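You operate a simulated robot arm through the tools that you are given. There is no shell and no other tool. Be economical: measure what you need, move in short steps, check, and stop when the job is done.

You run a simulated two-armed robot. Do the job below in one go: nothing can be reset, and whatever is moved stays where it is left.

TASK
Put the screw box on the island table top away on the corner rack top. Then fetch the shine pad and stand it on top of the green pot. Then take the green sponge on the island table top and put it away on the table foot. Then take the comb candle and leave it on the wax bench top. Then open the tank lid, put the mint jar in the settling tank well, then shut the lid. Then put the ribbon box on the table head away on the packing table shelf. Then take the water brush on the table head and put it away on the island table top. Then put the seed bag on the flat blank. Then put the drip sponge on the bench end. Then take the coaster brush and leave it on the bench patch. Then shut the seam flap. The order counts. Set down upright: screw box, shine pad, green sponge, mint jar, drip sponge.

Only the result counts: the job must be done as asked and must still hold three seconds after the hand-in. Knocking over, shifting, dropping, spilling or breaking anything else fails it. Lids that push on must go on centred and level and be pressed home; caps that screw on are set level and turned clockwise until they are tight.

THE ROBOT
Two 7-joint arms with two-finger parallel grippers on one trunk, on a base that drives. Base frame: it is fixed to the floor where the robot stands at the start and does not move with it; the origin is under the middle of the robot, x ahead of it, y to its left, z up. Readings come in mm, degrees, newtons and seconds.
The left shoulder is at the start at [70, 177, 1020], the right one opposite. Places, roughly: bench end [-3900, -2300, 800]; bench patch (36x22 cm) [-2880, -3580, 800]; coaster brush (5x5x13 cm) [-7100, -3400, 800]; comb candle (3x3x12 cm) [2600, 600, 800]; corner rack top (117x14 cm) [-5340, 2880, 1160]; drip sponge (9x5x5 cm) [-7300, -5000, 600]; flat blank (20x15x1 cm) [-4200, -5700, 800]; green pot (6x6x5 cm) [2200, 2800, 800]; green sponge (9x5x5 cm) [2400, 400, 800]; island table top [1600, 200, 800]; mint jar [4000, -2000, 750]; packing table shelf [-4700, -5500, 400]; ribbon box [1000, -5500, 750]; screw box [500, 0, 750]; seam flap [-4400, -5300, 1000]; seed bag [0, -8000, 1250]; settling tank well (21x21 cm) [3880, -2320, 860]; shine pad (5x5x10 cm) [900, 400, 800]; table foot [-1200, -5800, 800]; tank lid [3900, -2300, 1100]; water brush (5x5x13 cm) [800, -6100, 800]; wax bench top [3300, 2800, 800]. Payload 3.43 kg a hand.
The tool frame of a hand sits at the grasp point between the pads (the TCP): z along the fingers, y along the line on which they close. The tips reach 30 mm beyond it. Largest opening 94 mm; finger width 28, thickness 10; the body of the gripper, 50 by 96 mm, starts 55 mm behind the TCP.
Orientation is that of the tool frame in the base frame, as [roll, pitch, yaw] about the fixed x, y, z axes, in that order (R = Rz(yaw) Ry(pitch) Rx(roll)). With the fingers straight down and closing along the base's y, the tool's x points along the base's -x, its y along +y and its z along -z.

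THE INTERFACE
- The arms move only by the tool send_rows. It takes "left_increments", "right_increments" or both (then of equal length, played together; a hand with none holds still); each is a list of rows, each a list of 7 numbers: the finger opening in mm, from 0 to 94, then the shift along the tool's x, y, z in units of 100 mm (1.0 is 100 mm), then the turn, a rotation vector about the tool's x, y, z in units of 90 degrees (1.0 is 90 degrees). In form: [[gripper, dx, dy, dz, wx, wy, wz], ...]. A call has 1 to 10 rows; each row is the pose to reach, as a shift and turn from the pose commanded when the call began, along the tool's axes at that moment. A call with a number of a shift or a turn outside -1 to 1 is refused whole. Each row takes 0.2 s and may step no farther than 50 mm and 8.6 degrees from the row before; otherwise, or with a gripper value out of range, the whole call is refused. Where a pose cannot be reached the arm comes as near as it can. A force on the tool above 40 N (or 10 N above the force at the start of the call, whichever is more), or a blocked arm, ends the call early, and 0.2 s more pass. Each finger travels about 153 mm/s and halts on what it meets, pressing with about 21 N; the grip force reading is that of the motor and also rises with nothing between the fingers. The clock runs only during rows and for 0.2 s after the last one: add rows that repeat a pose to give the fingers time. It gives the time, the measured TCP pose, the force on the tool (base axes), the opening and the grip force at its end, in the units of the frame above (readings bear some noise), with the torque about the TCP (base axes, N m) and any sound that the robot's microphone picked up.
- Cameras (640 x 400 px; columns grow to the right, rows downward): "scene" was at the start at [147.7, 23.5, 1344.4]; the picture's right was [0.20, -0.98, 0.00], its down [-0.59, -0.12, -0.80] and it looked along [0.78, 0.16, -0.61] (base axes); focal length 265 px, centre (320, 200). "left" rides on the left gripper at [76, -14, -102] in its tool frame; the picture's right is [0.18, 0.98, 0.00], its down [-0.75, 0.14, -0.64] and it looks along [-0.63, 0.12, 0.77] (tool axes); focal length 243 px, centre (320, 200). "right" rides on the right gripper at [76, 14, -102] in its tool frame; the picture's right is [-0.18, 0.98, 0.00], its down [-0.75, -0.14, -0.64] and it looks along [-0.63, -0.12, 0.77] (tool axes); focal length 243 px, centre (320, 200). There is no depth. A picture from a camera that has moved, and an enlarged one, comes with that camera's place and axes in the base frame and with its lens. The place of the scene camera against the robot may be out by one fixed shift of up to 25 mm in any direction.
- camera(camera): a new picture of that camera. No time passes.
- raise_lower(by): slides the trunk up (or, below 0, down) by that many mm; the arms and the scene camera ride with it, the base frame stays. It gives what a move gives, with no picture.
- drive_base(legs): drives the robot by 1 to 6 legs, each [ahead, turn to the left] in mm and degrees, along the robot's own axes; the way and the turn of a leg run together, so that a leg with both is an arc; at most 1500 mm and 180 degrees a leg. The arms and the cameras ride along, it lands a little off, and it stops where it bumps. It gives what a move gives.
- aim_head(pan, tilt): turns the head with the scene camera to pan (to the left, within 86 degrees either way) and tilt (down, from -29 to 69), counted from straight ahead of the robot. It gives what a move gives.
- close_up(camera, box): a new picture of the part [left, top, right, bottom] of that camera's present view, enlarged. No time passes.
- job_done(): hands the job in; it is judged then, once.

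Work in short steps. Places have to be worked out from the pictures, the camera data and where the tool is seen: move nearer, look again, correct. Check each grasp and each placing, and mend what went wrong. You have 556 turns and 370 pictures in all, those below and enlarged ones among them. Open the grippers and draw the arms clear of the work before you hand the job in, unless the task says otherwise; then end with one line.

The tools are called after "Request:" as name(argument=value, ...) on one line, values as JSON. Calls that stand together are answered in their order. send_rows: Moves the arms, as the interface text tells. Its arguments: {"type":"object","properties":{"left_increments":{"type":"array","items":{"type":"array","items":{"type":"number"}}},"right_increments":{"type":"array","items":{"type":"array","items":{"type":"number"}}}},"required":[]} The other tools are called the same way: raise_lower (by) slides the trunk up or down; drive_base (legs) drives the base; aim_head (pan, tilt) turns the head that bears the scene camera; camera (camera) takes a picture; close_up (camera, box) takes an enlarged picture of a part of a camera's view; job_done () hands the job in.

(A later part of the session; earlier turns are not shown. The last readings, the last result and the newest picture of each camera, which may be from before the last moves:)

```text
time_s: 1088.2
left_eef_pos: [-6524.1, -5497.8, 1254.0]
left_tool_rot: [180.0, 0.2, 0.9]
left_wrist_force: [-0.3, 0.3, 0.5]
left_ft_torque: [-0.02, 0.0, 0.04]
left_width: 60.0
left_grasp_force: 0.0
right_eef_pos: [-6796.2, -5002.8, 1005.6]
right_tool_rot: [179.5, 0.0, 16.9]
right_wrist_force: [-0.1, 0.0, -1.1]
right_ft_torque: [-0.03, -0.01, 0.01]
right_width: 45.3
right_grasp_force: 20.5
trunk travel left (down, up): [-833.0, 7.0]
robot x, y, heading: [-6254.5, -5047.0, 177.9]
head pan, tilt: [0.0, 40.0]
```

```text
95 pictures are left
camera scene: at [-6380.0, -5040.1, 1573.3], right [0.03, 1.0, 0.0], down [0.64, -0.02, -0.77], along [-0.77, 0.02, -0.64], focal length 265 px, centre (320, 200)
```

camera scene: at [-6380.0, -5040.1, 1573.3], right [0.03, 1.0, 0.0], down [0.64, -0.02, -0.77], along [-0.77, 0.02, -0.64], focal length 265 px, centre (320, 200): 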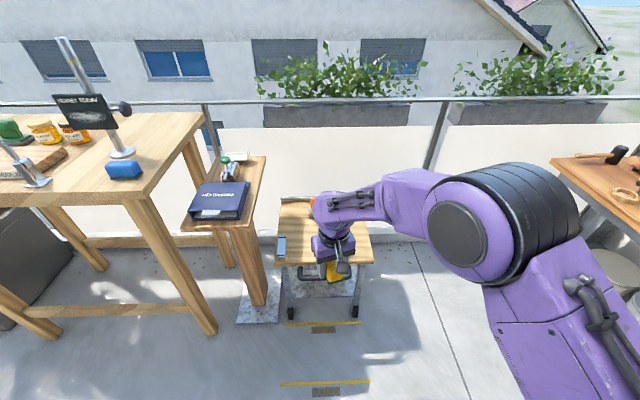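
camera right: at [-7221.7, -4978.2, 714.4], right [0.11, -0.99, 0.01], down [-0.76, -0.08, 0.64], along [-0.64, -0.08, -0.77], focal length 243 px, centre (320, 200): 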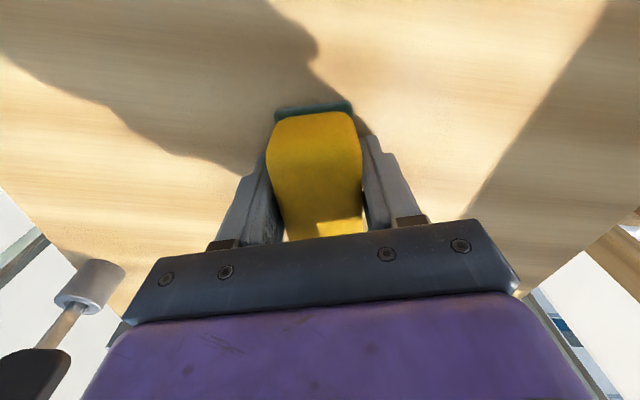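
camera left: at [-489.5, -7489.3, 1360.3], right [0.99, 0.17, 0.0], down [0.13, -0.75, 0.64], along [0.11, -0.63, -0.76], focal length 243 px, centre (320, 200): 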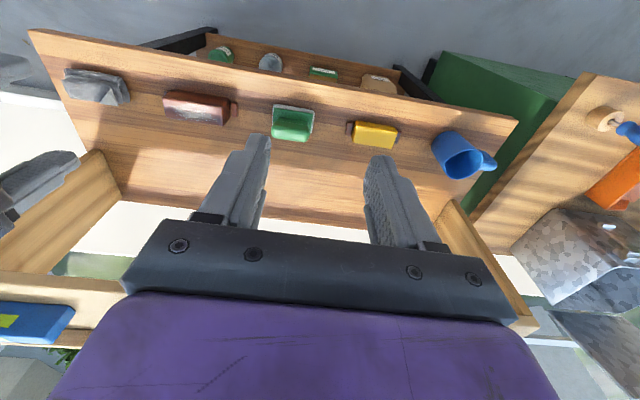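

Sponge held. Driving back east along the terrace and into the workshop.

Request:
drive_base(legs=[[0, -88], [560, 0], [0, -90], [1500, 0], [1500, 0], [1500, 0]])

Request:
aim_head(pan=0, tilt=20)

Request:
camera(camera="scene")

```text
time_s: 1120.0
left_eef_pos: [-1506.8, -4264.3, 1254.7]
left_tool_rot: [179.8, 0.2, 179.5]
left_wrist_force: [0.5, 0.6, 1.0]
left_ft_torque: [0.0, 0.0, 0.03]
left_width: 60.1
left_grasp_force: 0.0
right_eef_pos: [-1245.4, -4768.6, 1006.3]
right_tool_rot: [179.5, 0.2, -164.3]
right_wrist_force: [0.1, 0.7, -0.9]
right_ft_torque: [0.03, 0.0, 0.01]
right_width: 45.5
right_grasp_force: 20.9
trunk travel left (down, up): [-833.0, 7.0]
robot x, y, heading: [-1783.5, -4710.1, -3.4]
head pan, tilt: [0.0, 40.0]
```

```text
time_s: 1120.8
left_eef_pos: [-1506.3, -4264.9, 1255.6]
left_tool_rot: [179.8, 0.2, 179.6]
left_wrist_force: [0.9, 0.4, -0.2]
left_ft_torque: [0.0, 0.01, 0.01]
left_width: 60.0
left_grasp_force: 0.1
right_eef_pos: [-1244.8, -4768.1, 1005.9]
right_tool_rot: [179.5, 0.1, -164.4]
right_wrist_force: [0.0, 0.1, -0.3]
right_ft_torque: [-0.01, -0.02, -0.04]
right_width: 45.5
right_grasp_force: 21.0
trunk travel left (down, up): [-833.0, 7.0]
robot x, y, heading: [-1780.8, -4705.3, -3.2]
head pan, tilt: [0.0, 20.0]
```

```text
94 pictures are left
camera scene: at [-1627.8, -4709.7, 1604.7], right [-0.06, -1.0, 0.0], down [-0.34, 0.02, -0.94], along [0.94, -0.05, -0.34], focal length 265 px, centre (320, 200)
```

scene: 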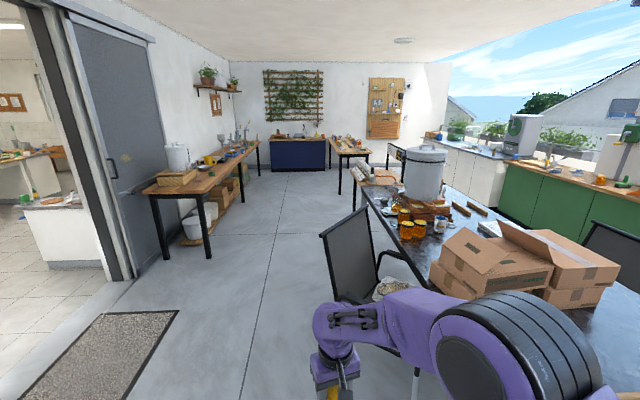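

Veering north-east to the door, then into the workshop.

Request:
drive_base(legs=[[0, 21], [1360, 0], [0, 72.2], [1500, 0], [1400, 0], [0, 90]])

Request:
camera(camera="scene")

```text
time_s: 1149.6
left_eef_pos: [-542.8, -1858.4, 1255.7]
left_tool_rot: [179.9, 0.2, 0.8]
left_wrist_force: [-0.4, -0.5, 0.1]
left_ft_torque: [0.0, 0.01, 0.0]
left_width: 60.0
left_grasp_force: 0.0
right_eef_pos: [-814.6, -1361.1, 1005.6]
right_tool_rot: [179.5, 0.1, 17.0]
right_wrist_force: [0.0, 0.9, 1.1]
right_ft_torque: [-0.03, -0.02, -0.03]
right_width: 45.3
right_grasp_force: 20.7
trunk travel left (down, up): [-833.0, 7.0]
robot x, y, heading: [-275.3, -1407.1, 177.9]
head pan, tilt: [0.0, 20.0]
```

```text
93 pictures are left
camera scene: at [-405.2, -1399.2, 1604.8], right [0.03, 1.0, 0.0], down [0.34, -0.01, -0.94], along [-0.94, 0.03, -0.34], focal length 265 px, centre (320, 200)
```

scene: 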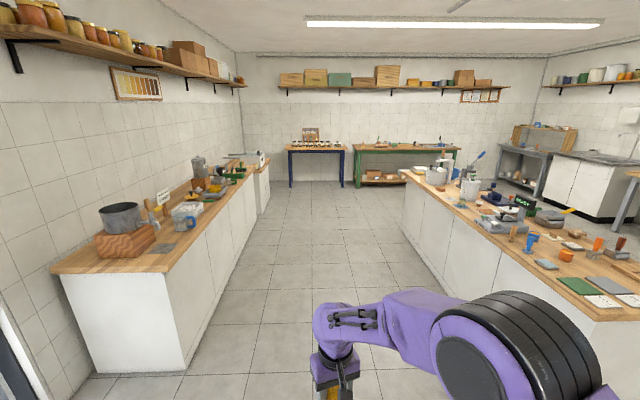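

The south bench runs to x≈−4100 (front y≈−2200). Driving to x≈−3850 and facing its end.

Request:
drive_base(legs=[[0, 3], [1500, 0], [1500, 0], [560, 0], [0, 89]])

Request:
aim_head(pan=0, tilt=35)

Request:
camera(camera="scene")

```text
time_s: 1171.1
left_eef_pos: [-3416.9, -1810.5, 1256.4]
left_tool_rot: [179.8, 0.2, 91.4]
left_wrist_force: [0.1, 0.2, -0.7]
left_ft_torque: [-0.02, 0.01, 0.0]
left_width: 59.8
left_grasp_force: 0.0
right_eef_pos: [-3910.9, -2088.8, 1005.4]
right_tool_rot: [179.5, 0.1, 107.4]
right_wrist_force: [-0.5, -0.3, -0.6]
right_ft_torque: [0.01, -0.01, 0.02]
right_width: 45.6
right_grasp_force: 20.8
trunk travel left (down, up): [-833.0, 7.0]
robot x, y, heading: [-3870.5, -1549.9, -91.3]
head pan, tilt: [0.0, 20.0]
```

```text
time_s: 1171.8
left_eef_pos: [-3415.9, -1811.0, 1255.2]
left_tool_rot: [179.9, 0.2, 91.3]
left_wrist_force: [-0.2, -0.1, 0.2]
left_ft_torque: [0.05, 0.02, -0.04]
left_width: 60.0
left_grasp_force: 0.1
right_eef_pos: [-3910.9, -2088.4, 1005.5]
right_tool_rot: [179.5, 0.1, 107.4]
right_wrist_force: [-0.3, 0.2, 0.5]
right_ft_torque: [-0.01, 0.04, 0.03]
right_width: 45.4
right_grasp_force: 21.2
trunk travel left (down, up): [-833.0, 7.0]
robot x, y, heading: [-3866.8, -1545.9, -91.4]
head pan, tilt: [0.0, 35.0]
```

```text
92 pictures are left
camera scene: at [-3858.1, -1680.3, 1581.0], right [-1.0, 0.03, 0.0], down [0.01, 0.57, -0.82], along [-0.02, -0.82, -0.57], focal length 265 px, centre (320, 200)
```

scene: 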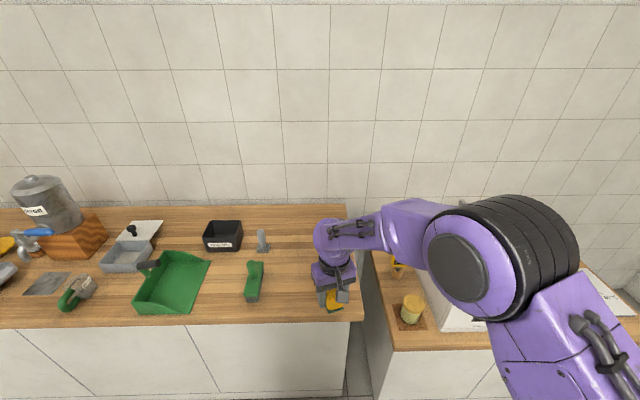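

The spot around (−3908, −2305) is free. Driving 215 mm in and looking straight down.

Request:
drive_base(legs=[[215, 0]])

Request:
camera(camera="right")

Request:
camera(camera="scene")

```text
time_s: 1173.5
left_eef_pos: [-3421.9, -2024.4, 1255.5]
left_tool_rot: [179.8, 0.3, 91.3]
left_wrist_force: [0.6, -0.7, 0.3]
left_ft_torque: [0.01, 0.0, 0.01]
left_width: 59.9
left_grasp_force: 0.0
right_eef_pos: [-3915.3, -2301.5, 1006.5]
right_tool_rot: [179.5, 0.1, 107.4]
right_wrist_force: [-0.1, -0.1, -0.4]
right_ft_torque: [0.0, -0.03, -0.01]
right_width: 45.7
right_grasp_force: 21.4
trunk travel left (down, up): [-833.0, 7.0]
robot x, y, heading: [-3874.1, -1762.9, -91.6]
head pan, tilt: [0.0, 35.0]
```

```text
91 pictures are left
camera right: at [-3927.1, -2224.4, 1109.9], right [0.99, 0.12, 0.01], down [0.08, -0.76, 0.64], along [0.08, -0.64, -0.77], focal length 243 px, centre (320, 200)
```

right: 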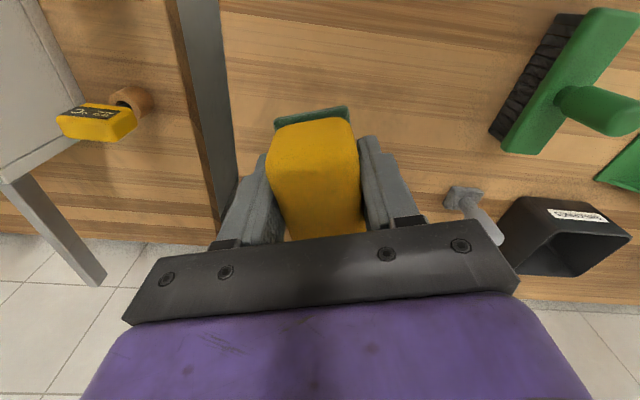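

```text
90 pictures are left
camera scene: at [-3863.6, -1893.4, 1581.2], right [-1.0, 0.02, 0.0], down [0.01, 0.57, -0.82], along [-0.02, -0.82, -0.57], focal length 265 px, centre (320, 200)
```

scene: 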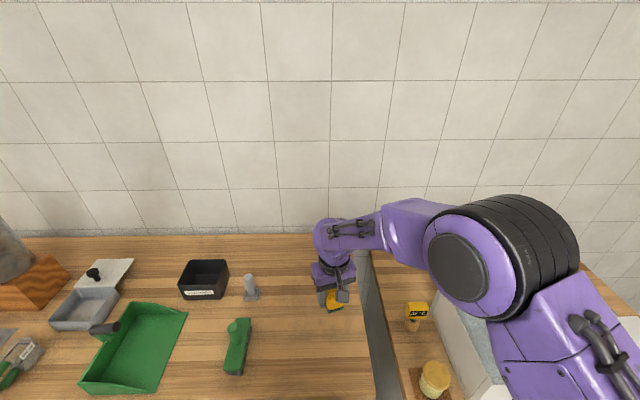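

The space below is clear (bench edge at x≈−4010). Lowering to contact.

Request:
send_rows(right_increments=[[5, 0, 0, 0.4, 0, 0, 0], [5, 0, 0, 0.8, 0, 0, 0], [5, 0, 0, 1.0, 0, 0, 0]])

Request:
send_rows(right_increments=[[5, 0, 0, 0.2, 0, 0, 0], [5, 0, 0, 0.35, 0, 0, 0], [5, 0, 0, 0.45, 0, 0, 0], [5, 0, 0, 0.52, 0, 0, 0], [5, 0, 0, 0.58, 0, 0, 0], [5, 0, 0, 0.63, 0, 0, 0], [5, 0, 0, 0.68, 0, 0, 0], [5, 0, 0, 0.73, 0, 0, 0]])

Request:
close_up(camera="scene", box=[240, 220, 420, 360])

```text
time_s: 1174.3
left_eef_pos: [-3421.3, -2028.0, 1255.5]
left_tool_rot: [-180.0, 0.3, 91.3]
left_wrist_force: [-0.1, 0.4, 0.1]
left_ft_torque: [-0.01, -0.02, 0.0]
left_width: 60.2
left_grasp_force: 0.1
right_eef_pos: [-3916.2, -2303.0, 903.8]
right_tool_rot: [179.6, 0.1, 107.5]
right_wrist_force: [-0.3, -0.1, 0.0]
right_ft_torque: [0.0, 0.0, -0.02]
right_width: 45.6
right_grasp_force: 20.8
trunk travel left (down, up): [-833.0, 7.0]
robot x, y, heading: [-3873.3, -1764.4, -91.4]
head pan, tilt: [0.0, 35.0]
```

```text
time_s: 1176.1
left_eef_pos: [-3421.5, -2026.7, 1255.0]
left_tool_rot: [179.8, 0.2, 91.3]
left_wrist_force: [0.0, 0.1, -0.5]
left_ft_torque: [0.02, -0.01, 0.0]
left_width: 60.0
left_grasp_force: 0.0
right_eef_pos: [-3914.8, -2303.2, 831.8]
right_tool_rot: [179.5, 0.1, 107.4]
right_wrist_force: [-0.3, -0.2, 0.0]
right_ft_torque: [-0.01, -0.01, -0.01]
right_width: 45.8
right_grasp_force: 20.7
trunk travel left (down, up): [-833.0, 7.0]
robot x, y, heading: [-3873.8, -1761.1, -91.8]
head pan, tilt: [0.0, 35.0]
```

```text
2.86 times, centred on (330, 290) of scene
camera zoom: at [-3863.6, -1895.9, 1581.0], right [-1.0, 0.02, 0.0], down [0.01, 0.57, -0.82], along [-0.02, -0.82, -0.57], focal length 757 px, centre (291, -57)
```

zoom: 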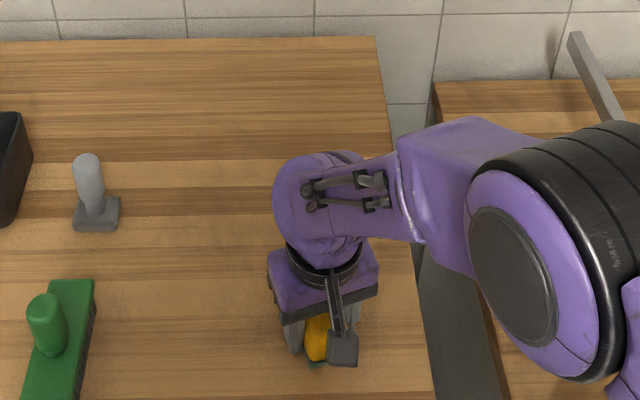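

Not yet touching; continuing down in small steps.

Request:
send_rows(right_increments=[[5, 0, 0, 0.05, 0, 0, 0], [5, 0, 0, 0.1, 0, 0, 0], [5, 0, 0, 0.15, 0, 0, 0], [5, 0, 0, 0.2, 0, 0, 0], [5, 0, 0, 0.25, 0, 0, 0], [5, 0, 0, 0.3, 0, 0, 0], [5, 0, 0, 0.35, 0, 0, 0], [5, 0, 0, 0.4, 0, 0, 0], [5, 0, 0, 0.45, 0, 0, 0], [5, 0, 0, 0.5, 0, 0, 0]])

Request:
close_up(camera="scene", box=[240, 220, 420, 360])

```text
time_s: 1176.7
left_eef_pos: [-3422.2, -2021.7, 1256.1]
left_tool_rot: [-180.0, 0.5, 91.2]
left_wrist_force: [0.3, -1.0, -0.1]
left_ft_torque: [0.0, 0.03, 0.01]
left_width: 59.8
left_grasp_force: 0.1
right_eef_pos: [-3914.0, -2303.2, 830.0]
right_tool_rot: [179.7, 0.8, 107.5]
right_wrist_force: [-3.2, 13.1, 26.1]
right_ft_torque: [0.41, 0.4, -0.13]
right_width: 45.6
right_grasp_force: 21.4
trunk travel left (down, up): [-833.0, 7.0]
robot x, y, heading: [-3871.7, -1763.8, -91.6]
head pan, tilt: [0.0, 35.0]
stopped in row 2 (right hand): the force on the tool passed its limit (the readings are from after the stop); the commanded pose is now the measured one
```

```text
2.86 times, centred on (330, 290) of scene
camera zoom: at [-3864.0, -1888.5, 1581.9], right [-1.0, 0.03, 0.0], down [0.01, 0.57, -0.82], along [-0.02, -0.82, -0.57], focal length 757 px, centre (291, -57)
```

zoom: 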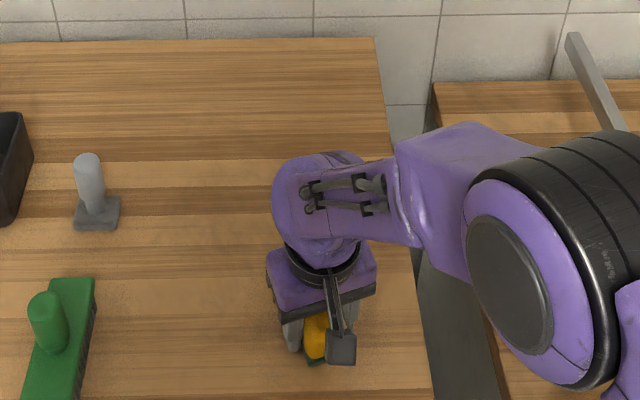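

Contact at 830. Releasing and rising.

Request:
send_rows(right_increments=[[55, 0, 0, -0.02, 0, 0, 0], [70, 0, 0, -0.02, 0, 0, 0], [90, 0, 0, -0.02, 0, 0, 0], [90, 0, 0, -0.12, 0, 0, 0], [90, 0, 0, -0.4, 0, 0, 0], [90, 0, 0, -0.8, 0, 0, 0], [90, 0, 0, -1.0, 0, 0, 0]])

Request:
send_rows(right_increments=[[90, 0, 0, -0.4, 0, 0, 0], [90, 0, 0, -0.8, 0, 0, 0], [90, 0, 0, -1.0, 0, 0, 0]])

Request:
send_rows(right_increments=[[90, 0, 0, -0.4, 0, 0, 0], [90, 0, 0, -0.8, 0, 0, 0], [90, 0, 0, -1.0, 0, 0, 0]])

Request:
camera(camera="scene")

```text
time_s: 1178.3
left_eef_pos: [-3422.0, -2026.3, 1255.2]
left_tool_rot: [179.9, 0.2, 91.2]
left_wrist_force: [0.5, -0.2, 0.8]
left_ft_torque: [-0.01, 0.01, 0.01]
left_width: 60.0
left_grasp_force: 0.0
right_eef_pos: [-3915.5, -2308.4, 928.3]
right_tool_rot: [179.7, 0.5, 107.4]
right_wrist_force: [0.4, 0.0, -0.3]
right_ft_torque: [0.0, -0.03, 0.03]
right_width: 89.9
right_grasp_force: 0.1
trunk travel left (down, up): [-833.0, 7.0]
robot x, y, heading: [-3871.8, -1761.9, -91.3]
head pan, tilt: [0.0, 35.0]
```

```text
time_s: 1179.1
left_eef_pos: [-3423.0, -2026.0, 1255.1]
left_tool_rot: [179.9, 0.2, 91.3]
left_wrist_force: [0.5, 1.3, 1.0]
left_ft_torque: [-0.01, -0.01, 0.01]
left_width: 60.1
left_grasp_force: 0.0
right_eef_pos: [-3915.9, -2305.1, 1027.3]
right_tool_rot: [179.6, 0.6, 107.4]
right_wrist_force: [0.7, 0.4, 0.1]
right_ft_torque: [-0.01, -0.03, -0.02]
right_width: 89.9
right_grasp_force: 0.2
trunk travel left (down, up): [-833.0, 7.0]
robot x, y, heading: [-3875.4, -1765.1, -91.3]
head pan, tilt: [0.0, 35.0]
```

```text
time_s: 1179.9
left_eef_pos: [-3421.3, -2027.4, 1254.7]
left_tool_rot: [179.9, 0.2, 91.3]
left_wrist_force: [-0.6, 0.3, -0.3]
left_ft_torque: [-0.02, 0.01, 0.01]
left_width: 59.8
left_grasp_force: 0.0
right_eef_pos: [-3916.4, -2305.7, 1126.3]
right_tool_rot: [179.7, 0.6, 107.3]
right_wrist_force: [0.5, -0.6, -0.3]
right_ft_torque: [0.01, -0.01, -0.03]
right_width: 90.1
right_grasp_force: 0.1
trunk travel left (down, up): [-833.0, 7.0]
robot x, y, heading: [-3870.4, -1765.1, -91.6]
head pan, tilt: [0.0, 35.0]
```

```text
87 pictures are left
camera scene: at [-3863.7, -1895.7, 1580.9], right [-1.0, 0.03, 0.0], down [0.01, 0.57, -0.82], along [-0.02, -0.82, -0.57], focal length 265 px, centre (320, 200)
```

scene: 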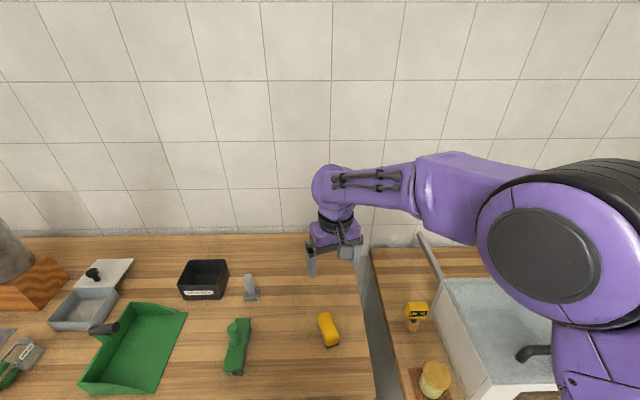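

The drip sponge is on the bench end. Now the coaster brush; driving back out to the terrace's north-west corner.

Request:
drive_base(legs=[[-430, 0], [0, 91.5], [1500, 0], [1500, 0], [440, 0], [0, -90]])

Request:
drive_base(legs=[[1500, 0], [1500, 0], [0, -90]])

```text
time_s: 1206.3
left_eef_pos: [-16.7, -1556.4, 1256.0]
left_tool_rot: [179.9, 0.3, 93.7]
left_wrist_force: [0.3, 0.2, 1.0]
left_ft_torque: [0.0, -0.02, -0.01]
left_width: 60.2
left_grasp_force: 0.1
right_eef_pos: [-497.3, -1855.3, 1125.5]
right_tool_rot: [179.6, 0.5, 109.9]
right_wrist_force: [0.2, -0.8, 1.1]
right_ft_torque: [-0.01, 0.0, 0.0]
right_width: 90.0
right_grasp_force: 0.1
trunk travel left (down, up): [-833.0, 7.0]
robot x, y, heading: [-480.5, -1314.2, -88.8]
head pan, tilt: [0.0, 35.0]
```

```text
time_s: 1224.9
left_eef_pos: [-741.8, -4829.7, 1254.3]
left_tool_rot: [180.0, 0.2, 2.0]
left_wrist_force: [-0.6, 0.1, -0.5]
left_ft_torque: [-0.01, -0.01, 0.04]
left_width: 59.9
left_grasp_force: 0.0
right_eef_pos: [-1025.1, -4337.8, 1125.1]
right_tool_rot: [179.7, 0.7, 18.0]
right_wrist_force: [0.1, -0.4, -0.9]
right_ft_torque: [-0.01, 0.02, 0.0]
right_width: 90.0
right_grasp_force: 0.0
trunk travel left (down, up): [-833.0, 7.0]
robot x, y, heading: [-481.3, -4373.6, 179.5]
head pan, tilt: [0.0, 35.0]
```

West along the terrace aisle.

Request:
drive_base(legs=[[0, 1.5], [1500, 0], [1500, 0], [1500, 0], [1500, 0]])

Request:
aim_head(pan=-50, tilt=28)

Request:
camera(camera="scene")

```text
time_s: 1254.1
left_eef_pos: [-6818.2, -4567.3, 1255.2]
left_tool_rot: [179.9, 0.1, 0.9]
left_wrist_force: [-0.1, 0.5, 0.1]
left_ft_torque: [0.0, 0.0, -0.01]
left_width: 59.9
left_grasp_force: 0.1
right_eef_pos: [-7091.5, -4070.5, 1124.6]
right_tool_rot: [179.7, 0.6, 16.9]
right_wrist_force: [0.9, 0.3, -0.4]
right_ft_torque: [0.0, -0.03, -0.01]
right_width: 89.6
right_grasp_force: 0.0
trunk travel left (down, up): [-833.0, 7.0]
robot x, y, heading: [-6549.7, -4119.3, 178.4]
head pan, tilt: [0.0, 35.0]
```

```text
time_s: 1255.3
left_eef_pos: [-6818.2, -4568.3, 1254.6]
left_tool_rot: [180.0, 0.3, 0.9]
left_wrist_force: [-0.9, 0.2, -0.1]
left_ft_torque: [0.02, -0.04, -0.03]
left_width: 59.9
left_grasp_force: 0.0
right_eef_pos: [-7091.4, -4070.6, 1125.3]
right_tool_rot: [179.7, 0.6, 16.9]
right_wrist_force: [-0.3, 0.3, -0.2]
right_ft_torque: [-0.03, 0.02, -0.01]
right_width: 90.1
right_grasp_force: 0.1
trunk travel left (down, up): [-833.0, 7.0]
robot x, y, heading: [-6550.1, -4118.8, 178.2]
head pan, tilt: [-50.0, 28.0]
```

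```text
86 pictures are left
camera scene: at [-6644.6, -4039.8, 1591.9], right [0.79, 0.62, 0.0], down [0.29, -0.37, -0.88], along [-0.55, 0.69, -0.47], focal length 265 px, centre (320, 200)
```

scene: 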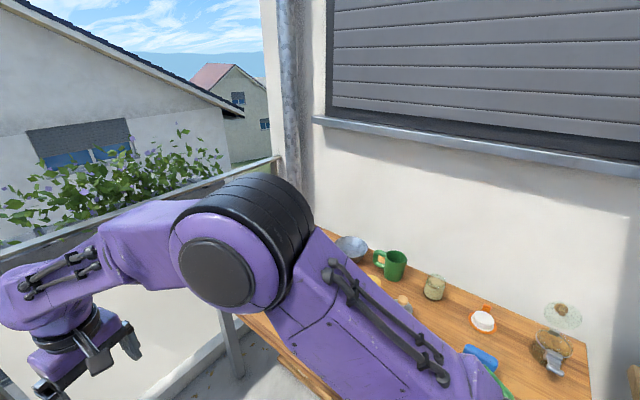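

Turning to face the corner bench and backing off a little to see it.

Request:
drive_base(legs=[[0, -88], [-330, 0]])

Request:
aim_head(pan=10, tilt=32)

Request:
camera(camera="scene")

```text
time_s: 1261.2
left_eef_pos: [-7006.5, -4201.3, 1255.7]
left_tool_rot: [180.0, 0.1, -87.7]
left_wrist_force: [-0.6, -0.2, 0.2]
left_ft_torque: [0.01, 0.01, -0.05]
left_width: 60.0
left_grasp_force: 0.1
right_eef_pos: [-6518.2, -3915.4, 1124.6]
right_tool_rot: [179.5, 0.5, -71.6]
right_wrist_force: [-0.1, 1.1, 0.1]
right_ft_torque: [-0.03, 0.01, 0.01]
right_width: 90.0
right_grasp_force: 0.1
trunk travel left (down, up): [-833.0, 7.0]
robot x, y, heading: [-6553.2, -4460.1, 89.3]
head pan, tilt: [-50.0, 28.0]
```

```text
time_s: 1262.5
left_eef_pos: [-7008.1, -4202.7, 1256.0]
left_tool_rot: [179.9, 0.3, -87.9]
left_wrist_force: [0.1, 0.0, -0.3]
left_ft_torque: [-0.01, -0.01, 0.02]
left_width: 60.2
left_grasp_force: 0.0
right_eef_pos: [-6517.9, -3917.4, 1126.0]
right_tool_rot: [179.7, 0.7, -71.7]
right_wrist_force: [0.1, -0.3, 0.4]
right_ft_torque: [0.0, -0.01, 0.01]
right_width: 90.2
right_grasp_force: 0.1
trunk travel left (down, up): [-833.0, 7.0]
robot x, y, heading: [-6550.7, -4464.4, 89.4]
head pan, tilt: [10.0, 32.0]
```

```text
85 pictures are left
camera scene: at [-6554.4, -4316.1, 1585.7], right [0.99, 0.16, 0.0], down [0.09, -0.52, -0.85], along [-0.14, 0.84, -0.53], focal length 265 px, centre (320, 200)
```

scene: 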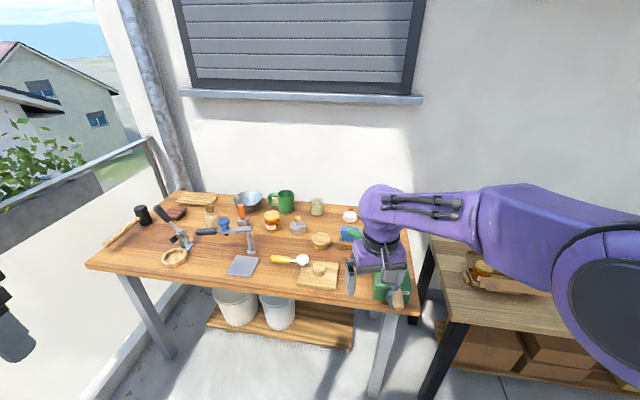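

Request:
close_up(camera="scene", box=[90, 170, 420, 320])

```text
1.94 times, centred on (255, 245) of scene
camera zoom: at [-6554.4, -4316.1, 1585.7], right [0.99, 0.16, 0.0], down [0.09, -0.52, -0.85], along [-0.14, 0.84, -0.53], focal length 514 px, centre (446, 113)
```

zoom: 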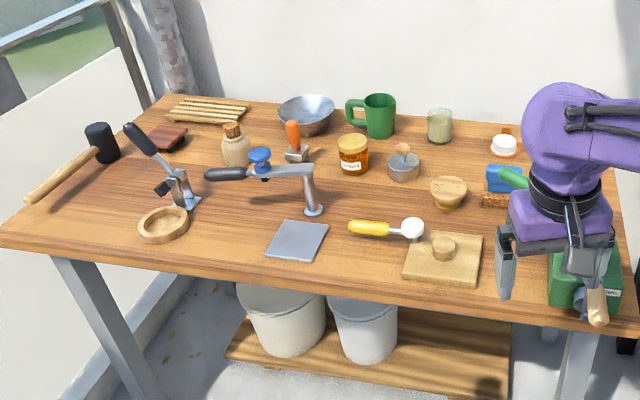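

The coaster brush (orange handle) stands at about (−7105, −3364). Moving the base so the left arm faces it.

Request:
drive_base(legs=[[0, 90], [390, 0], [0, -90], [480, 0]])

Request:
raise_lower(by=-80)

Request:
camera(camera="left")

Request:
camera(camera="scene")

```text
time_s: 1275.3
left_eef_pos: [-7342.1, -3687.8, 1255.0]
left_tool_rot: [179.9, 0.3, -91.8]
left_wrist_force: [0.2, -0.7, -0.2]
left_ft_torque: [0.04, 0.05, -0.04]
left_width: 60.1
left_grasp_force: 0.0
right_eef_pos: [-6832.7, -3437.5, 1126.7]
right_tool_rot: [179.7, 0.6, -75.8]
right_wrist_force: [-0.2, -0.1, -0.5]
right_ft_torque: [0.03, 0.02, -0.04]
right_width: 89.9
right_grasp_force: 0.2
trunk travel left (down, up): [-833.0, 7.0]
robot x, y, heading: [-6906.8, -3978.9, 85.7]
head pan, tilt: [10.0, 32.0]
```

```text
time_s: 1276.5
left_eef_pos: [-7342.5, -3687.0, 1173.6]
left_tool_rot: [179.9, 0.2, -91.9]
left_wrist_force: [-0.2, -0.7, 0.4]
left_ft_torque: [-0.01, 0.01, -0.03]
left_width: 59.9
left_grasp_force: 0.1
right_eef_pos: [-6833.2, -3436.9, 1045.8]
right_tool_rot: [179.7, 0.5, -75.7]
right_wrist_force: [1.1, -0.4, -0.1]
right_ft_torque: [0.0, 0.0, 0.0]
right_width: 89.9
right_grasp_force: 0.0
trunk travel left (down, up): [-753.0, 87.0]
robot x, y, heading: [-6909.2, -3976.6, 85.6]
head pan, tilt: [10.0, 32.0]
```

```text
83 pictures are left
camera left: at [-7330.6, -3765.0, 1276.7], right [-0.99, -0.15, 0.0], down [-0.12, 0.76, 0.65], along [-0.1, 0.64, -0.76], focal length 243 px, centre (320, 200)
```

left: 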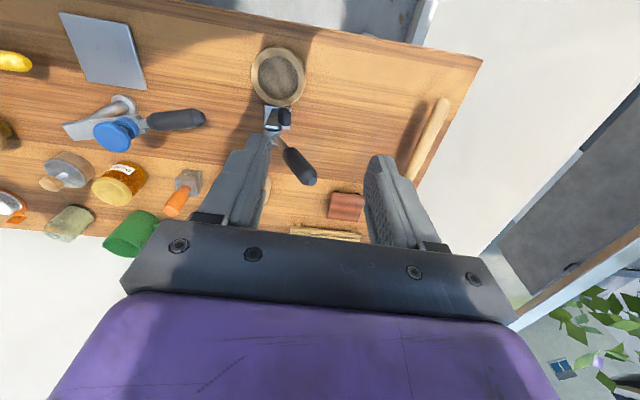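

```text
82 pictures are left
camera scene: at [-6898.4, -3831.1, 1505.7], right [1.0, 0.09, 0.0], down [0.05, -0.53, -0.85], along [-0.08, 0.84, -0.53], focal length 265 px, centre (320, 200)
```

scene: 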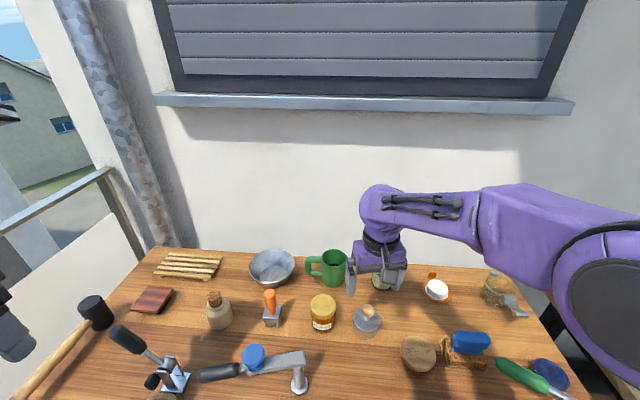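

Brush ≈(−7083, −3402). Bringing the left hand over it in three steps.

Request:
send_rows(left_increments=[[75, -0.33, -0.28, 0.1, 0, 0, 0], [75, -0.66, -0.56, 0.2, 0, 0, 0], [75, -0.98, -0.83, 0.3, 0, 0, 0]])

Request:
send_rows(left_increments=[[75, -0.33, -0.28, 0.1, 0, 0, 0], [75, -0.66, -0.56, 0.2, 0, 0, 0], [75, -0.98, -0.83, 0.3, 0, 0, 0]])

Request:
send_rows(left_increments=[[75, -0.33, -0.28, 0.1, 0, 0, 0], [75, -0.66, -0.56, 0.2, 0, 0, 0], [75, -0.96, -0.83, 0.3, 0, 0, 0]])

Request:
camera(camera="left")

```text
time_s: 1277.3
left_eef_pos: [-7257.9, -3592.2, 1147.0]
left_tool_rot: [179.9, 0.1, -91.7]
left_wrist_force: [0.4, 0.6, 0.3]
left_ft_torque: [0.0, 0.01, 0.01]
left_width: 74.9
left_grasp_force: 0.0
right_eef_pos: [-6831.9, -3435.3, 1044.3]
right_tool_rot: [179.6, 0.4, -75.8]
right_wrist_force: [-0.2, 0.6, -1.2]
right_ft_torque: [-0.05, 0.05, 0.01]
right_width: 90.3
right_grasp_force: 0.2
trunk travel left (down, up): [-753.0, 87.0]
robot x, y, heading: [-6907.5, -3975.5, 85.3]
head pan, tilt: [10.0, 32.0]
```

```text
time_s: 1278.1
left_eef_pos: [-7170.1, -3497.0, 1117.0]
left_tool_rot: [179.9, 0.3, -91.9]
left_wrist_force: [-0.2, -0.2, 0.6]
left_ft_torque: [-0.01, -0.04, 0.01]
left_width: 74.6
left_grasp_force: 0.0
right_eef_pos: [-6831.2, -3436.8, 1044.0]
right_tool_rot: [179.6, 0.5, -75.8]
right_wrist_force: [-0.2, -0.4, -0.5]
right_ft_torque: [0.01, 0.02, 0.01]
right_width: 90.1
right_grasp_force: 0.1
trunk travel left (down, up): [-753.0, 87.0]
robot x, y, heading: [-6904.8, -3976.0, 85.6]
head pan, tilt: [10.0, 32.0]
```

```text
time_s: 1278.9
left_eef_pos: [-7083.9, -3404.8, 1087.4]
left_tool_rot: [179.8, 0.2, -91.9]
left_wrist_force: [0.3, 0.0, 0.0]
left_ft_torque: [-0.01, 0.0, 0.01]
left_width: 75.0
left_grasp_force: 0.0
right_eef_pos: [-6831.3, -3437.5, 1044.1]
right_tool_rot: [179.5, 0.5, -75.9]
right_wrist_force: [0.2, -0.8, 0.0]
right_ft_torque: [-0.03, 0.0, 0.03]
right_width: 89.8
right_grasp_force: 0.0
trunk travel left (down, up): [-753.0, 87.0]
robot x, y, heading: [-6906.0, -3971.7, 85.5]
head pan, tilt: [10.0, 32.0]
```

```text
81 pictures are left
camera left: at [-7071.6, -3481.8, 1188.2], right [-0.99, -0.15, 0.0], down [-0.12, 0.75, 0.65], along [-0.1, 0.64, -0.76], focal length 243 px, centre (320, 200)
```

left: 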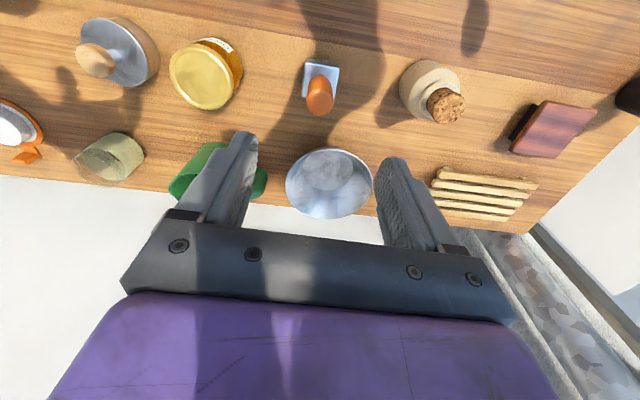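

Aligned on the brush (−7084, −3397). Descend in two steps to ≈897 and close.

Request:
send_rows(left_increments=[[75, -0.03, 0, 0.4, 0, 0, 0], [75, -0.07, 0, 0.8, 0, 0, 0], [75, -0.07, 0, 1.0, 0, 0, 0]])

Request:
camera(camera="left")

```text
time_s: 1279.7
left_eef_pos: [-7084.1, -3395.6, 984.6]
left_tool_rot: [179.9, 0.2, -91.7]
left_wrist_force: [-0.4, -0.3, -0.8]
left_ft_torque: [-0.03, -0.01, -0.01]
left_width: 75.3
left_grasp_force: 0.0
right_eef_pos: [-6833.6, -3437.4, 1045.7]
right_tool_rot: [179.7, 0.6, -75.7]
right_wrist_force: [0.4, -0.5, 0.1]
right_ft_torque: [0.04, 0.02, 0.0]
right_width: 90.1
right_grasp_force: 0.0
trunk travel left (down, up): [-753.0, 87.0]
robot x, y, heading: [-6905.7, -3977.5, 85.4]
head pan, tilt: [10.0, 32.0]
```

```text
80 pictures are left
camera left: at [-7072.5, -3474.0, 1086.3], right [-0.99, -0.15, 0.0], down [-0.12, 0.75, 0.65], along [-0.1, 0.64, -0.76], focal length 243 px, centre (320, 200)
```

left: 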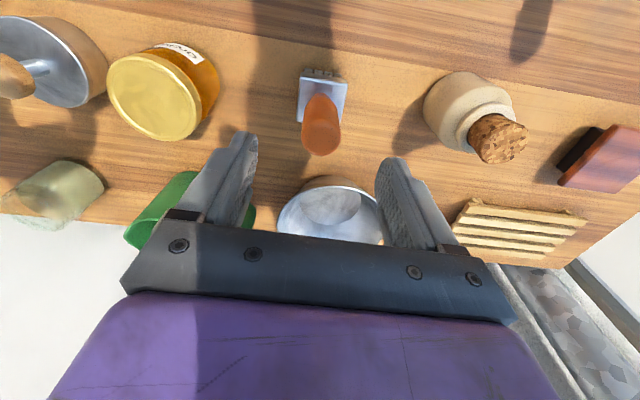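

Centred. Lower and grip.

Request:
send_rows(left_increments=[[75, 0, 0, 0.4, 0, 0, 0], [75, 0, 0, 0.8, 0, 0, 0], [75, 0, 0, 0.88, 0, 0, 0], [40, 0, 0, 0.88, 0, 0, 0], [5, 0, 0, 0.88, 0, 0, 0], [5, 0, 0, 0.88, 0, 0, 0], [5, 0, 0, 0.88, 0, 0, 0]])

Request:
send_rows(left_increments=[[5, 0, 0, -0.15, 0, 0, 0], [5, 0, 0, -0.4, 0, 0, 0], [5, 0, 0, -0.8, 0, 0, 0], [5, 0, 0, -1.0, 0, 0, 0]])

Request:
camera(camera="left")

```text
time_s: 1281.3
left_eef_pos: [-7082.2, -3394.7, 897.9]
left_tool_rot: [179.9, 0.2, -91.9]
left_wrist_force: [-0.5, 0.3, 0.1]
left_ft_torque: [0.0, -0.02, -0.01]
left_width: 29.0
left_grasp_force: 21.0
right_eef_pos: [-6832.4, -3436.8, 1044.1]
right_tool_rot: [179.7, 0.5, -75.8]
right_wrist_force: [0.1, 0.3, 0.4]
right_ft_torque: [0.02, 0.02, 0.02]
right_width: 89.9
right_grasp_force: 0.1
trunk travel left (down, up): [-753.0, 87.0]
robot x, y, heading: [-6907.0, -3976.8, 85.4]
head pan, tilt: [10.0, 32.0]
```

```text
time_s: 1282.3
left_eef_pos: [-7082.9, -3397.1, 1002.3]
left_tool_rot: [179.8, 0.3, -91.8]
left_wrist_force: [0.5, -0.9, -0.5]
left_ft_torque: [-0.01, 0.0, 0.01]
left_width: 28.9
left_grasp_force: 20.6
right_eef_pos: [-6833.0, -3437.5, 1044.6]
right_tool_rot: [179.5, 0.6, -75.8]
right_wrist_force: [0.7, 0.1, 0.0]
right_ft_torque: [-0.02, -0.01, 0.0]
right_width: 90.1
right_grasp_force: 0.1
trunk travel left (down, up): [-753.0, 87.0]
robot x, y, heading: [-6907.2, -3979.2, 85.5]
head pan, tilt: [10.0, 32.0]
```

```text
79 pictures are left
camera left: at [-7071.7, -3475.3, 1102.7], right [-0.99, -0.15, 0.0], down [-0.12, 0.76, 0.64], along [-0.1, 0.64, -0.76], focal length 243 px, centre (320, 200)
```

left: 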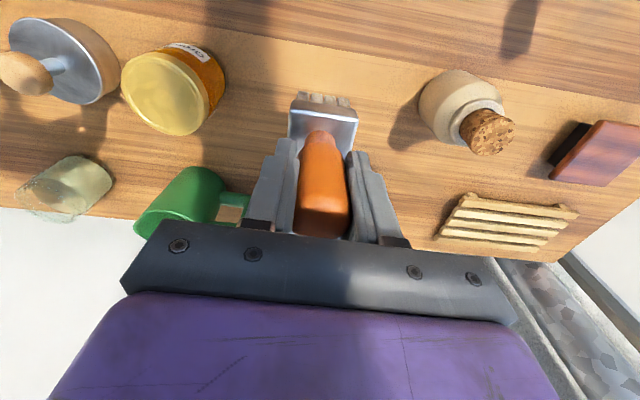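

Brush held. Lift well above the clamp, then back off.

Request:
send_rows(left_increments=[[5, 0, 0, -0.4, 0, 0, 0], [5, 0, 0, -0.8, 0, 0, 0], [5, 0, 0, -1.0, 0, 0, 0]])

Request:
drive_base(legs=[[-500, 0], [0, -86]])

Request:
aim_head(pan=20, tilt=25)

Request:
camera(camera="scene")

```text
time_s: 1283.1
left_eef_pos: [-7085.2, -3396.6, 1101.3]
left_tool_rot: [179.8, 0.1, -91.9]
left_wrist_force: [-0.9, 0.4, -0.4]
left_ft_torque: [-0.01, 0.01, 0.01]
left_width: 29.2
left_grasp_force: 20.8
right_eef_pos: [-6833.8, -3437.3, 1044.3]
right_tool_rot: [179.5, 0.4, -75.8]
right_wrist_force: [0.4, 1.2, -0.1]
right_ft_torque: [0.01, 0.02, -0.01]
right_width: 90.1
right_grasp_force: 0.0
trunk travel left (down, up): [-753.0, 87.0]
robot x, y, heading: [-6909.9, -3976.1, 85.2]
head pan, tilt: [10.0, 32.0]
```

```text
time_s: 1289.6
left_eef_pos: [-6382.3, -4247.0, 1101.2]
left_tool_rot: [180.0, 0.2, -177.6]
left_wrist_force: [-1.8, -0.2, -0.3]
left_ft_torque: [0.03, 0.01, -0.01]
left_width: 29.2
left_grasp_force: 20.8
right_eef_pos: [-6405.1, -4500.4, 1044.9]
right_tool_rot: [179.8, 0.5, -161.4]
right_wrist_force: [-0.1, -0.1, -0.3]
right_ft_torque: [-0.01, 0.0, 0.01]
right_width: 90.2
right_grasp_force: 0.1
trunk travel left (down, up): [-753.0, 87.0]
robot x, y, heading: [-6946.7, -4467.2, -0.6]
head pan, tilt: [10.0, 32.0]
```

```text
time_s: 1290.3
left_eef_pos: [-6383.8, -4247.2, 1101.1]
left_tool_rot: [179.9, 0.2, -177.6]
left_wrist_force: [0.1, -0.2, -0.5]
left_ft_torque: [-0.01, 0.03, 0.0]
left_width: 28.9
left_grasp_force: 20.8
right_eef_pos: [-6404.4, -4500.1, 1044.1]
right_tool_rot: [179.8, 0.4, -161.5]
right_wrist_force: [-0.3, 0.5, -0.2]
right_ft_torque: [-0.03, 0.02, -0.03]
right_width: 90.0
right_grasp_force: 0.1
trunk travel left (down, up): [-753.0, 87.0]
robot x, y, heading: [-6947.8, -4468.6, -0.5]
head pan, tilt: [20.0, 25.0]
```

```text
78 pictures are left
camera scene: at [-6797.7, -4431.1, 1516.7], right [0.34, -0.94, 0.0], down [-0.4, -0.14, -0.91], along [0.85, 0.3, -0.42], focal length 265 px, centre (320, 200)
```

scene: 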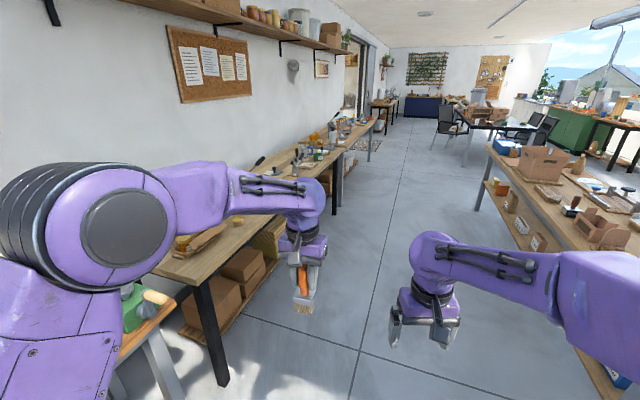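

Driving east along the aisle to the bench patch.

Request:
drive_base(legs=[[0, -1], [1500, 0], [1500, 0], [1000, 0], [0, 90]])

Request:
aim_head(pan=0, tilt=32)

Request:
camera(camera="scene")

```text
time_s: 1313.8
left_eef_pos: [-3133.1, -3926.4, 1101.0]
left_tool_rot: [180.0, 0.2, -88.1]
left_wrist_force: [0.2, 0.5, -0.5]
left_ft_torque: [0.02, -0.01, 0.0]
left_width: 29.0
left_grasp_force: 21.0
right_eef_pos: [-2879.1, -3949.9, 1044.2]
right_tool_rot: [179.6, 0.5, -72.1]
right_wrist_force: [0.3, 0.3, 0.3]
right_ft_torque: [0.0, -0.01, -0.01]
right_width: 90.4
right_grasp_force: 0.1
trunk travel left (down, up): [-753.0, 87.0]
robot x, y, heading: [-2915.6, -4489.1, 89.1]
head pan, tilt: [20.0, 25.0]
```

```text
time_s: 1314.7
left_eef_pos: [-3133.2, -3925.2, 1100.7]
left_tool_rot: [-180.0, 0.2, -88.1]
left_wrist_force: [-0.2, 0.1, -0.7]
left_ft_torque: [0.03, 0.0, 0.0]
left_width: 29.3
left_grasp_force: 21.3
right_eef_pos: [-2879.4, -3950.1, 1045.0]
right_tool_rot: [179.7, 0.4, -72.0]
right_wrist_force: [0.7, -0.8, -0.3]
right_ft_torque: [-0.03, -0.04, -0.02]
right_width: 90.2
right_grasp_force: 0.2
trunk travel left (down, up): [-753.0, 87.0]
robot x, y, heading: [-2916.2, -4489.6, 89.0]
head pan, tilt: [0.0, 32.0]
```

```text
77 pictures are left
camera scene: at [-2903.0, -4346.5, 1505.6], right [1.0, -0.01, 0.0], down [-0.01, -0.53, -0.85], along [0.01, 0.85, -0.53], focal length 265 px, centre (320, 200)
```

scene: 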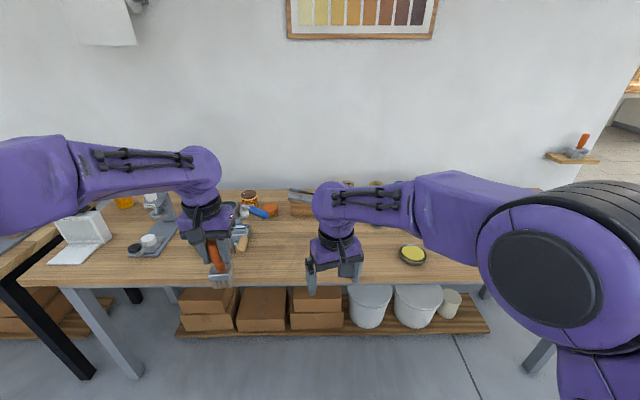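

The patch is around (−2880, −3580). Shifting the base east 250 so the left hand comes over it.

Request:
drive_base(legs=[[0, -89], [250, 0], [0, 90], [320, 0]])

Request:
camera(camera="scene")

Request:
camera(camera="left")

```text
time_s: 1325.8
left_eef_pos: [-2865.7, -3599.4, 1100.8]
left_tool_rot: [179.9, 0.4, -88.3]
left_wrist_force: [-0.9, -0.5, -0.5]
left_ft_torque: [-0.01, 0.01, 0.01]
left_width: 28.8
left_grasp_force: 21.0
right_eef_pos: [-2611.1, -3624.6, 1045.5]
right_tool_rot: [179.7, 0.5, -72.1]
right_wrist_force: [0.1, 0.4, -0.1]
right_ft_torque: [-0.02, 0.01, 0.03]
right_width: 89.9
right_grasp_force: 0.1
trunk travel left (down, up): [-753.0, 87.0]
robot x, y, heading: [-2646.0, -4168.8, 89.0]
head pan, tilt: [0.0, 32.0]
```

```text
76 pictures are left
camera scene: at [-2635.9, -4021.4, 1505.8], right [1.0, -0.02, 0.0], down [-0.01, -0.53, -0.85], along [0.02, 0.85, -0.53], focal length 265 px, centre (320, 200)
```

scene: 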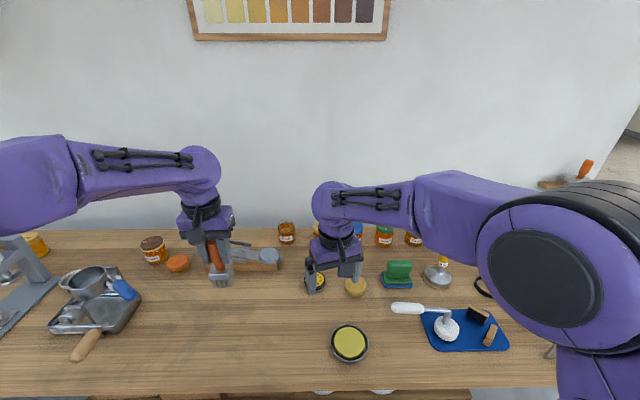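

```text
75 pictures are left
camera left: at [-2849.0, -3676.4, 1202.7], right [-0.98, -0.21, 0.0], down [-0.16, 0.75, 0.65], along [-0.14, 0.63, -0.76], focal length 243 px, centre (320, 200)
```

left: 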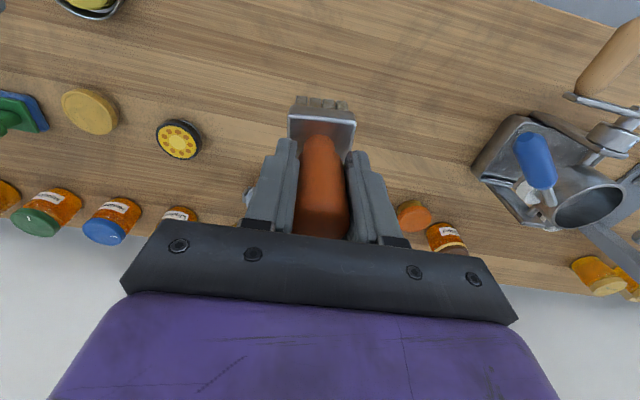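

The bench below is clear. Lowering the brush onto the patch.

Request:
send_rows(left_increments=[[5, 0, 0.1, 0.4, 0, 0, 0], [5, -0.1, 0.1, 0.8, 0, 0, 0], [5, -0.12, 0.1, 1.0, 0, 0, 0]])

Request:
send_rows(left_increments=[[5, 0, 0, 0.3, 0, 0, 0], [5, 0, 0, 0.6, 0, 0, 0], [5, 0, 0, 0.75, 0, 0, 0], [5, 0, 0, 0.85, 0, 0, 0]])

Request:
camera(camera="scene")

Request:
camera(camera="left")

```text
time_s: 1326.6
left_eef_pos: [-2875.4, -3586.3, 1002.5]
left_tool_rot: [180.0, 0.2, -88.3]
left_wrist_force: [-0.3, 0.3, -0.3]
left_ft_torque: [0.01, 0.03, -0.03]
left_width: 28.8
left_grasp_force: 21.2
right_eef_pos: [-2611.9, -3623.3, 1044.2]
right_tool_rot: [179.8, 0.5, -72.3]
right_wrist_force: [0.4, 0.1, -0.2]
right_ft_torque: [0.01, -0.01, 0.03]
right_width: 90.1
right_grasp_force: 0.1
trunk travel left (down, up): [-753.0, 87.0]
robot x, y, heading: [-2651.9, -4165.6, 89.0]
head pan, tilt: [0.0, 32.0]
```

```text
time_s: 1327.6
left_eef_pos: [-2875.1, -3586.6, 914.6]
left_tool_rot: [180.0, 0.2, -88.3]
left_wrist_force: [0.5, 0.3, -1.2]
left_ft_torque: [-0.01, -0.02, 0.01]
left_width: 29.1
left_grasp_force: 21.4
right_eef_pos: [-2611.6, -3622.4, 1045.7]
right_tool_rot: [179.6, 0.4, -72.2]
right_wrist_force: [-0.4, 0.5, 0.1]
right_ft_torque: [-0.03, 0.01, -0.02]
right_width: 90.1
right_grasp_force: 0.0
trunk travel left (down, up): [-753.0, 87.0]
robot x, y, heading: [-2652.5, -4163.1, 89.0]
head pan, tilt: [0.0, 32.0]
```

```text
74 pictures are left
camera scene: at [-2636.0, -4019.3, 1505.5], right [1.0, -0.02, 0.0], down [-0.01, -0.53, -0.85], along [0.02, 0.85, -0.53], focal length 265 px, centre (320, 200)
```

scene: 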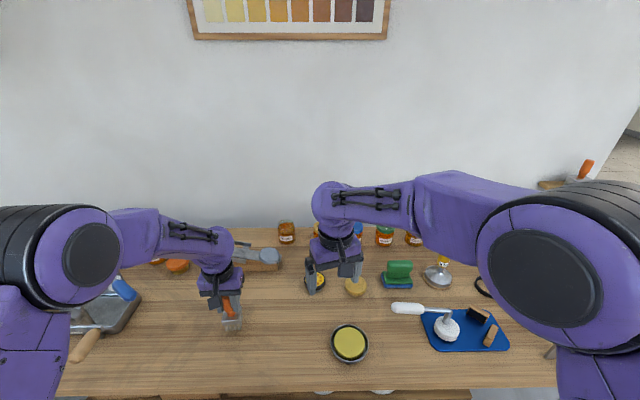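

```text
73 pictures are left
camera left: at [-2860.1, -3663.5, 1017.2], right [-0.98, -0.21, 0.0], down [-0.16, 0.75, 0.65], along [-0.14, 0.63, -0.76], focal length 243 px, centre (320, 200)
```

left: 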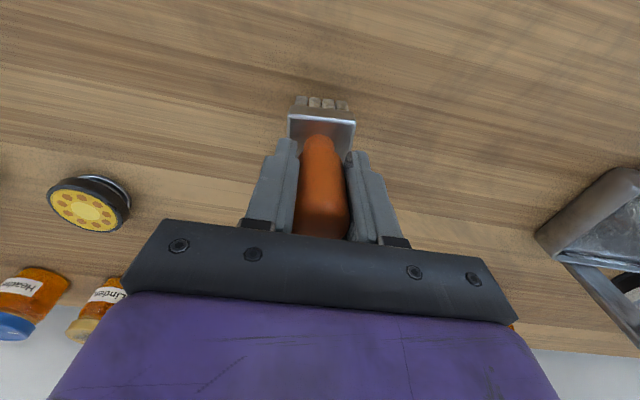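

Lowering the last part to contact.

Request:
send_rows(left_increments=[[5, 0, 0, 0.05, 0, 0, 0], [5, 0, 0, 0.1, 0, 0, 0], [5, 0, 0, 0.14, 0, 0, 0], [5, 0, 0, 0.18, 0, 0, 0], [5, 0, 0, 0.22, 0, 0, 0], [5, 0, 0, 0.26, 0, 0, 0], [5, 0, 0, 0.3, 0, 0, 0]])

```text
time_s: 1329.2
left_eef_pos: [-2876.0, -3588.0, 889.6]
left_tool_rot: [179.8, 0.7, -88.2]
left_wrist_force: [-7.0, 4.0, 29.9]
left_ft_torque: [0.21, 0.15, -0.01]
left_width: 29.9
left_grasp_force: 21.0
right_eef_pos: [-2612.7, -3627.1, 1045.4]
right_tool_rot: [179.6, 0.8, -72.2]
right_wrist_force: [0.7, 0.4, 0.0]
right_ft_torque: [0.0, -0.02, 0.01]
right_width: 90.1
right_grasp_force: 0.1
trunk travel left (down, up): [-753.0, 87.0]
robot x, y, heading: [-2650.1, -4164.6, 89.0]
head pan, tilt: [0.0, 32.0]
```

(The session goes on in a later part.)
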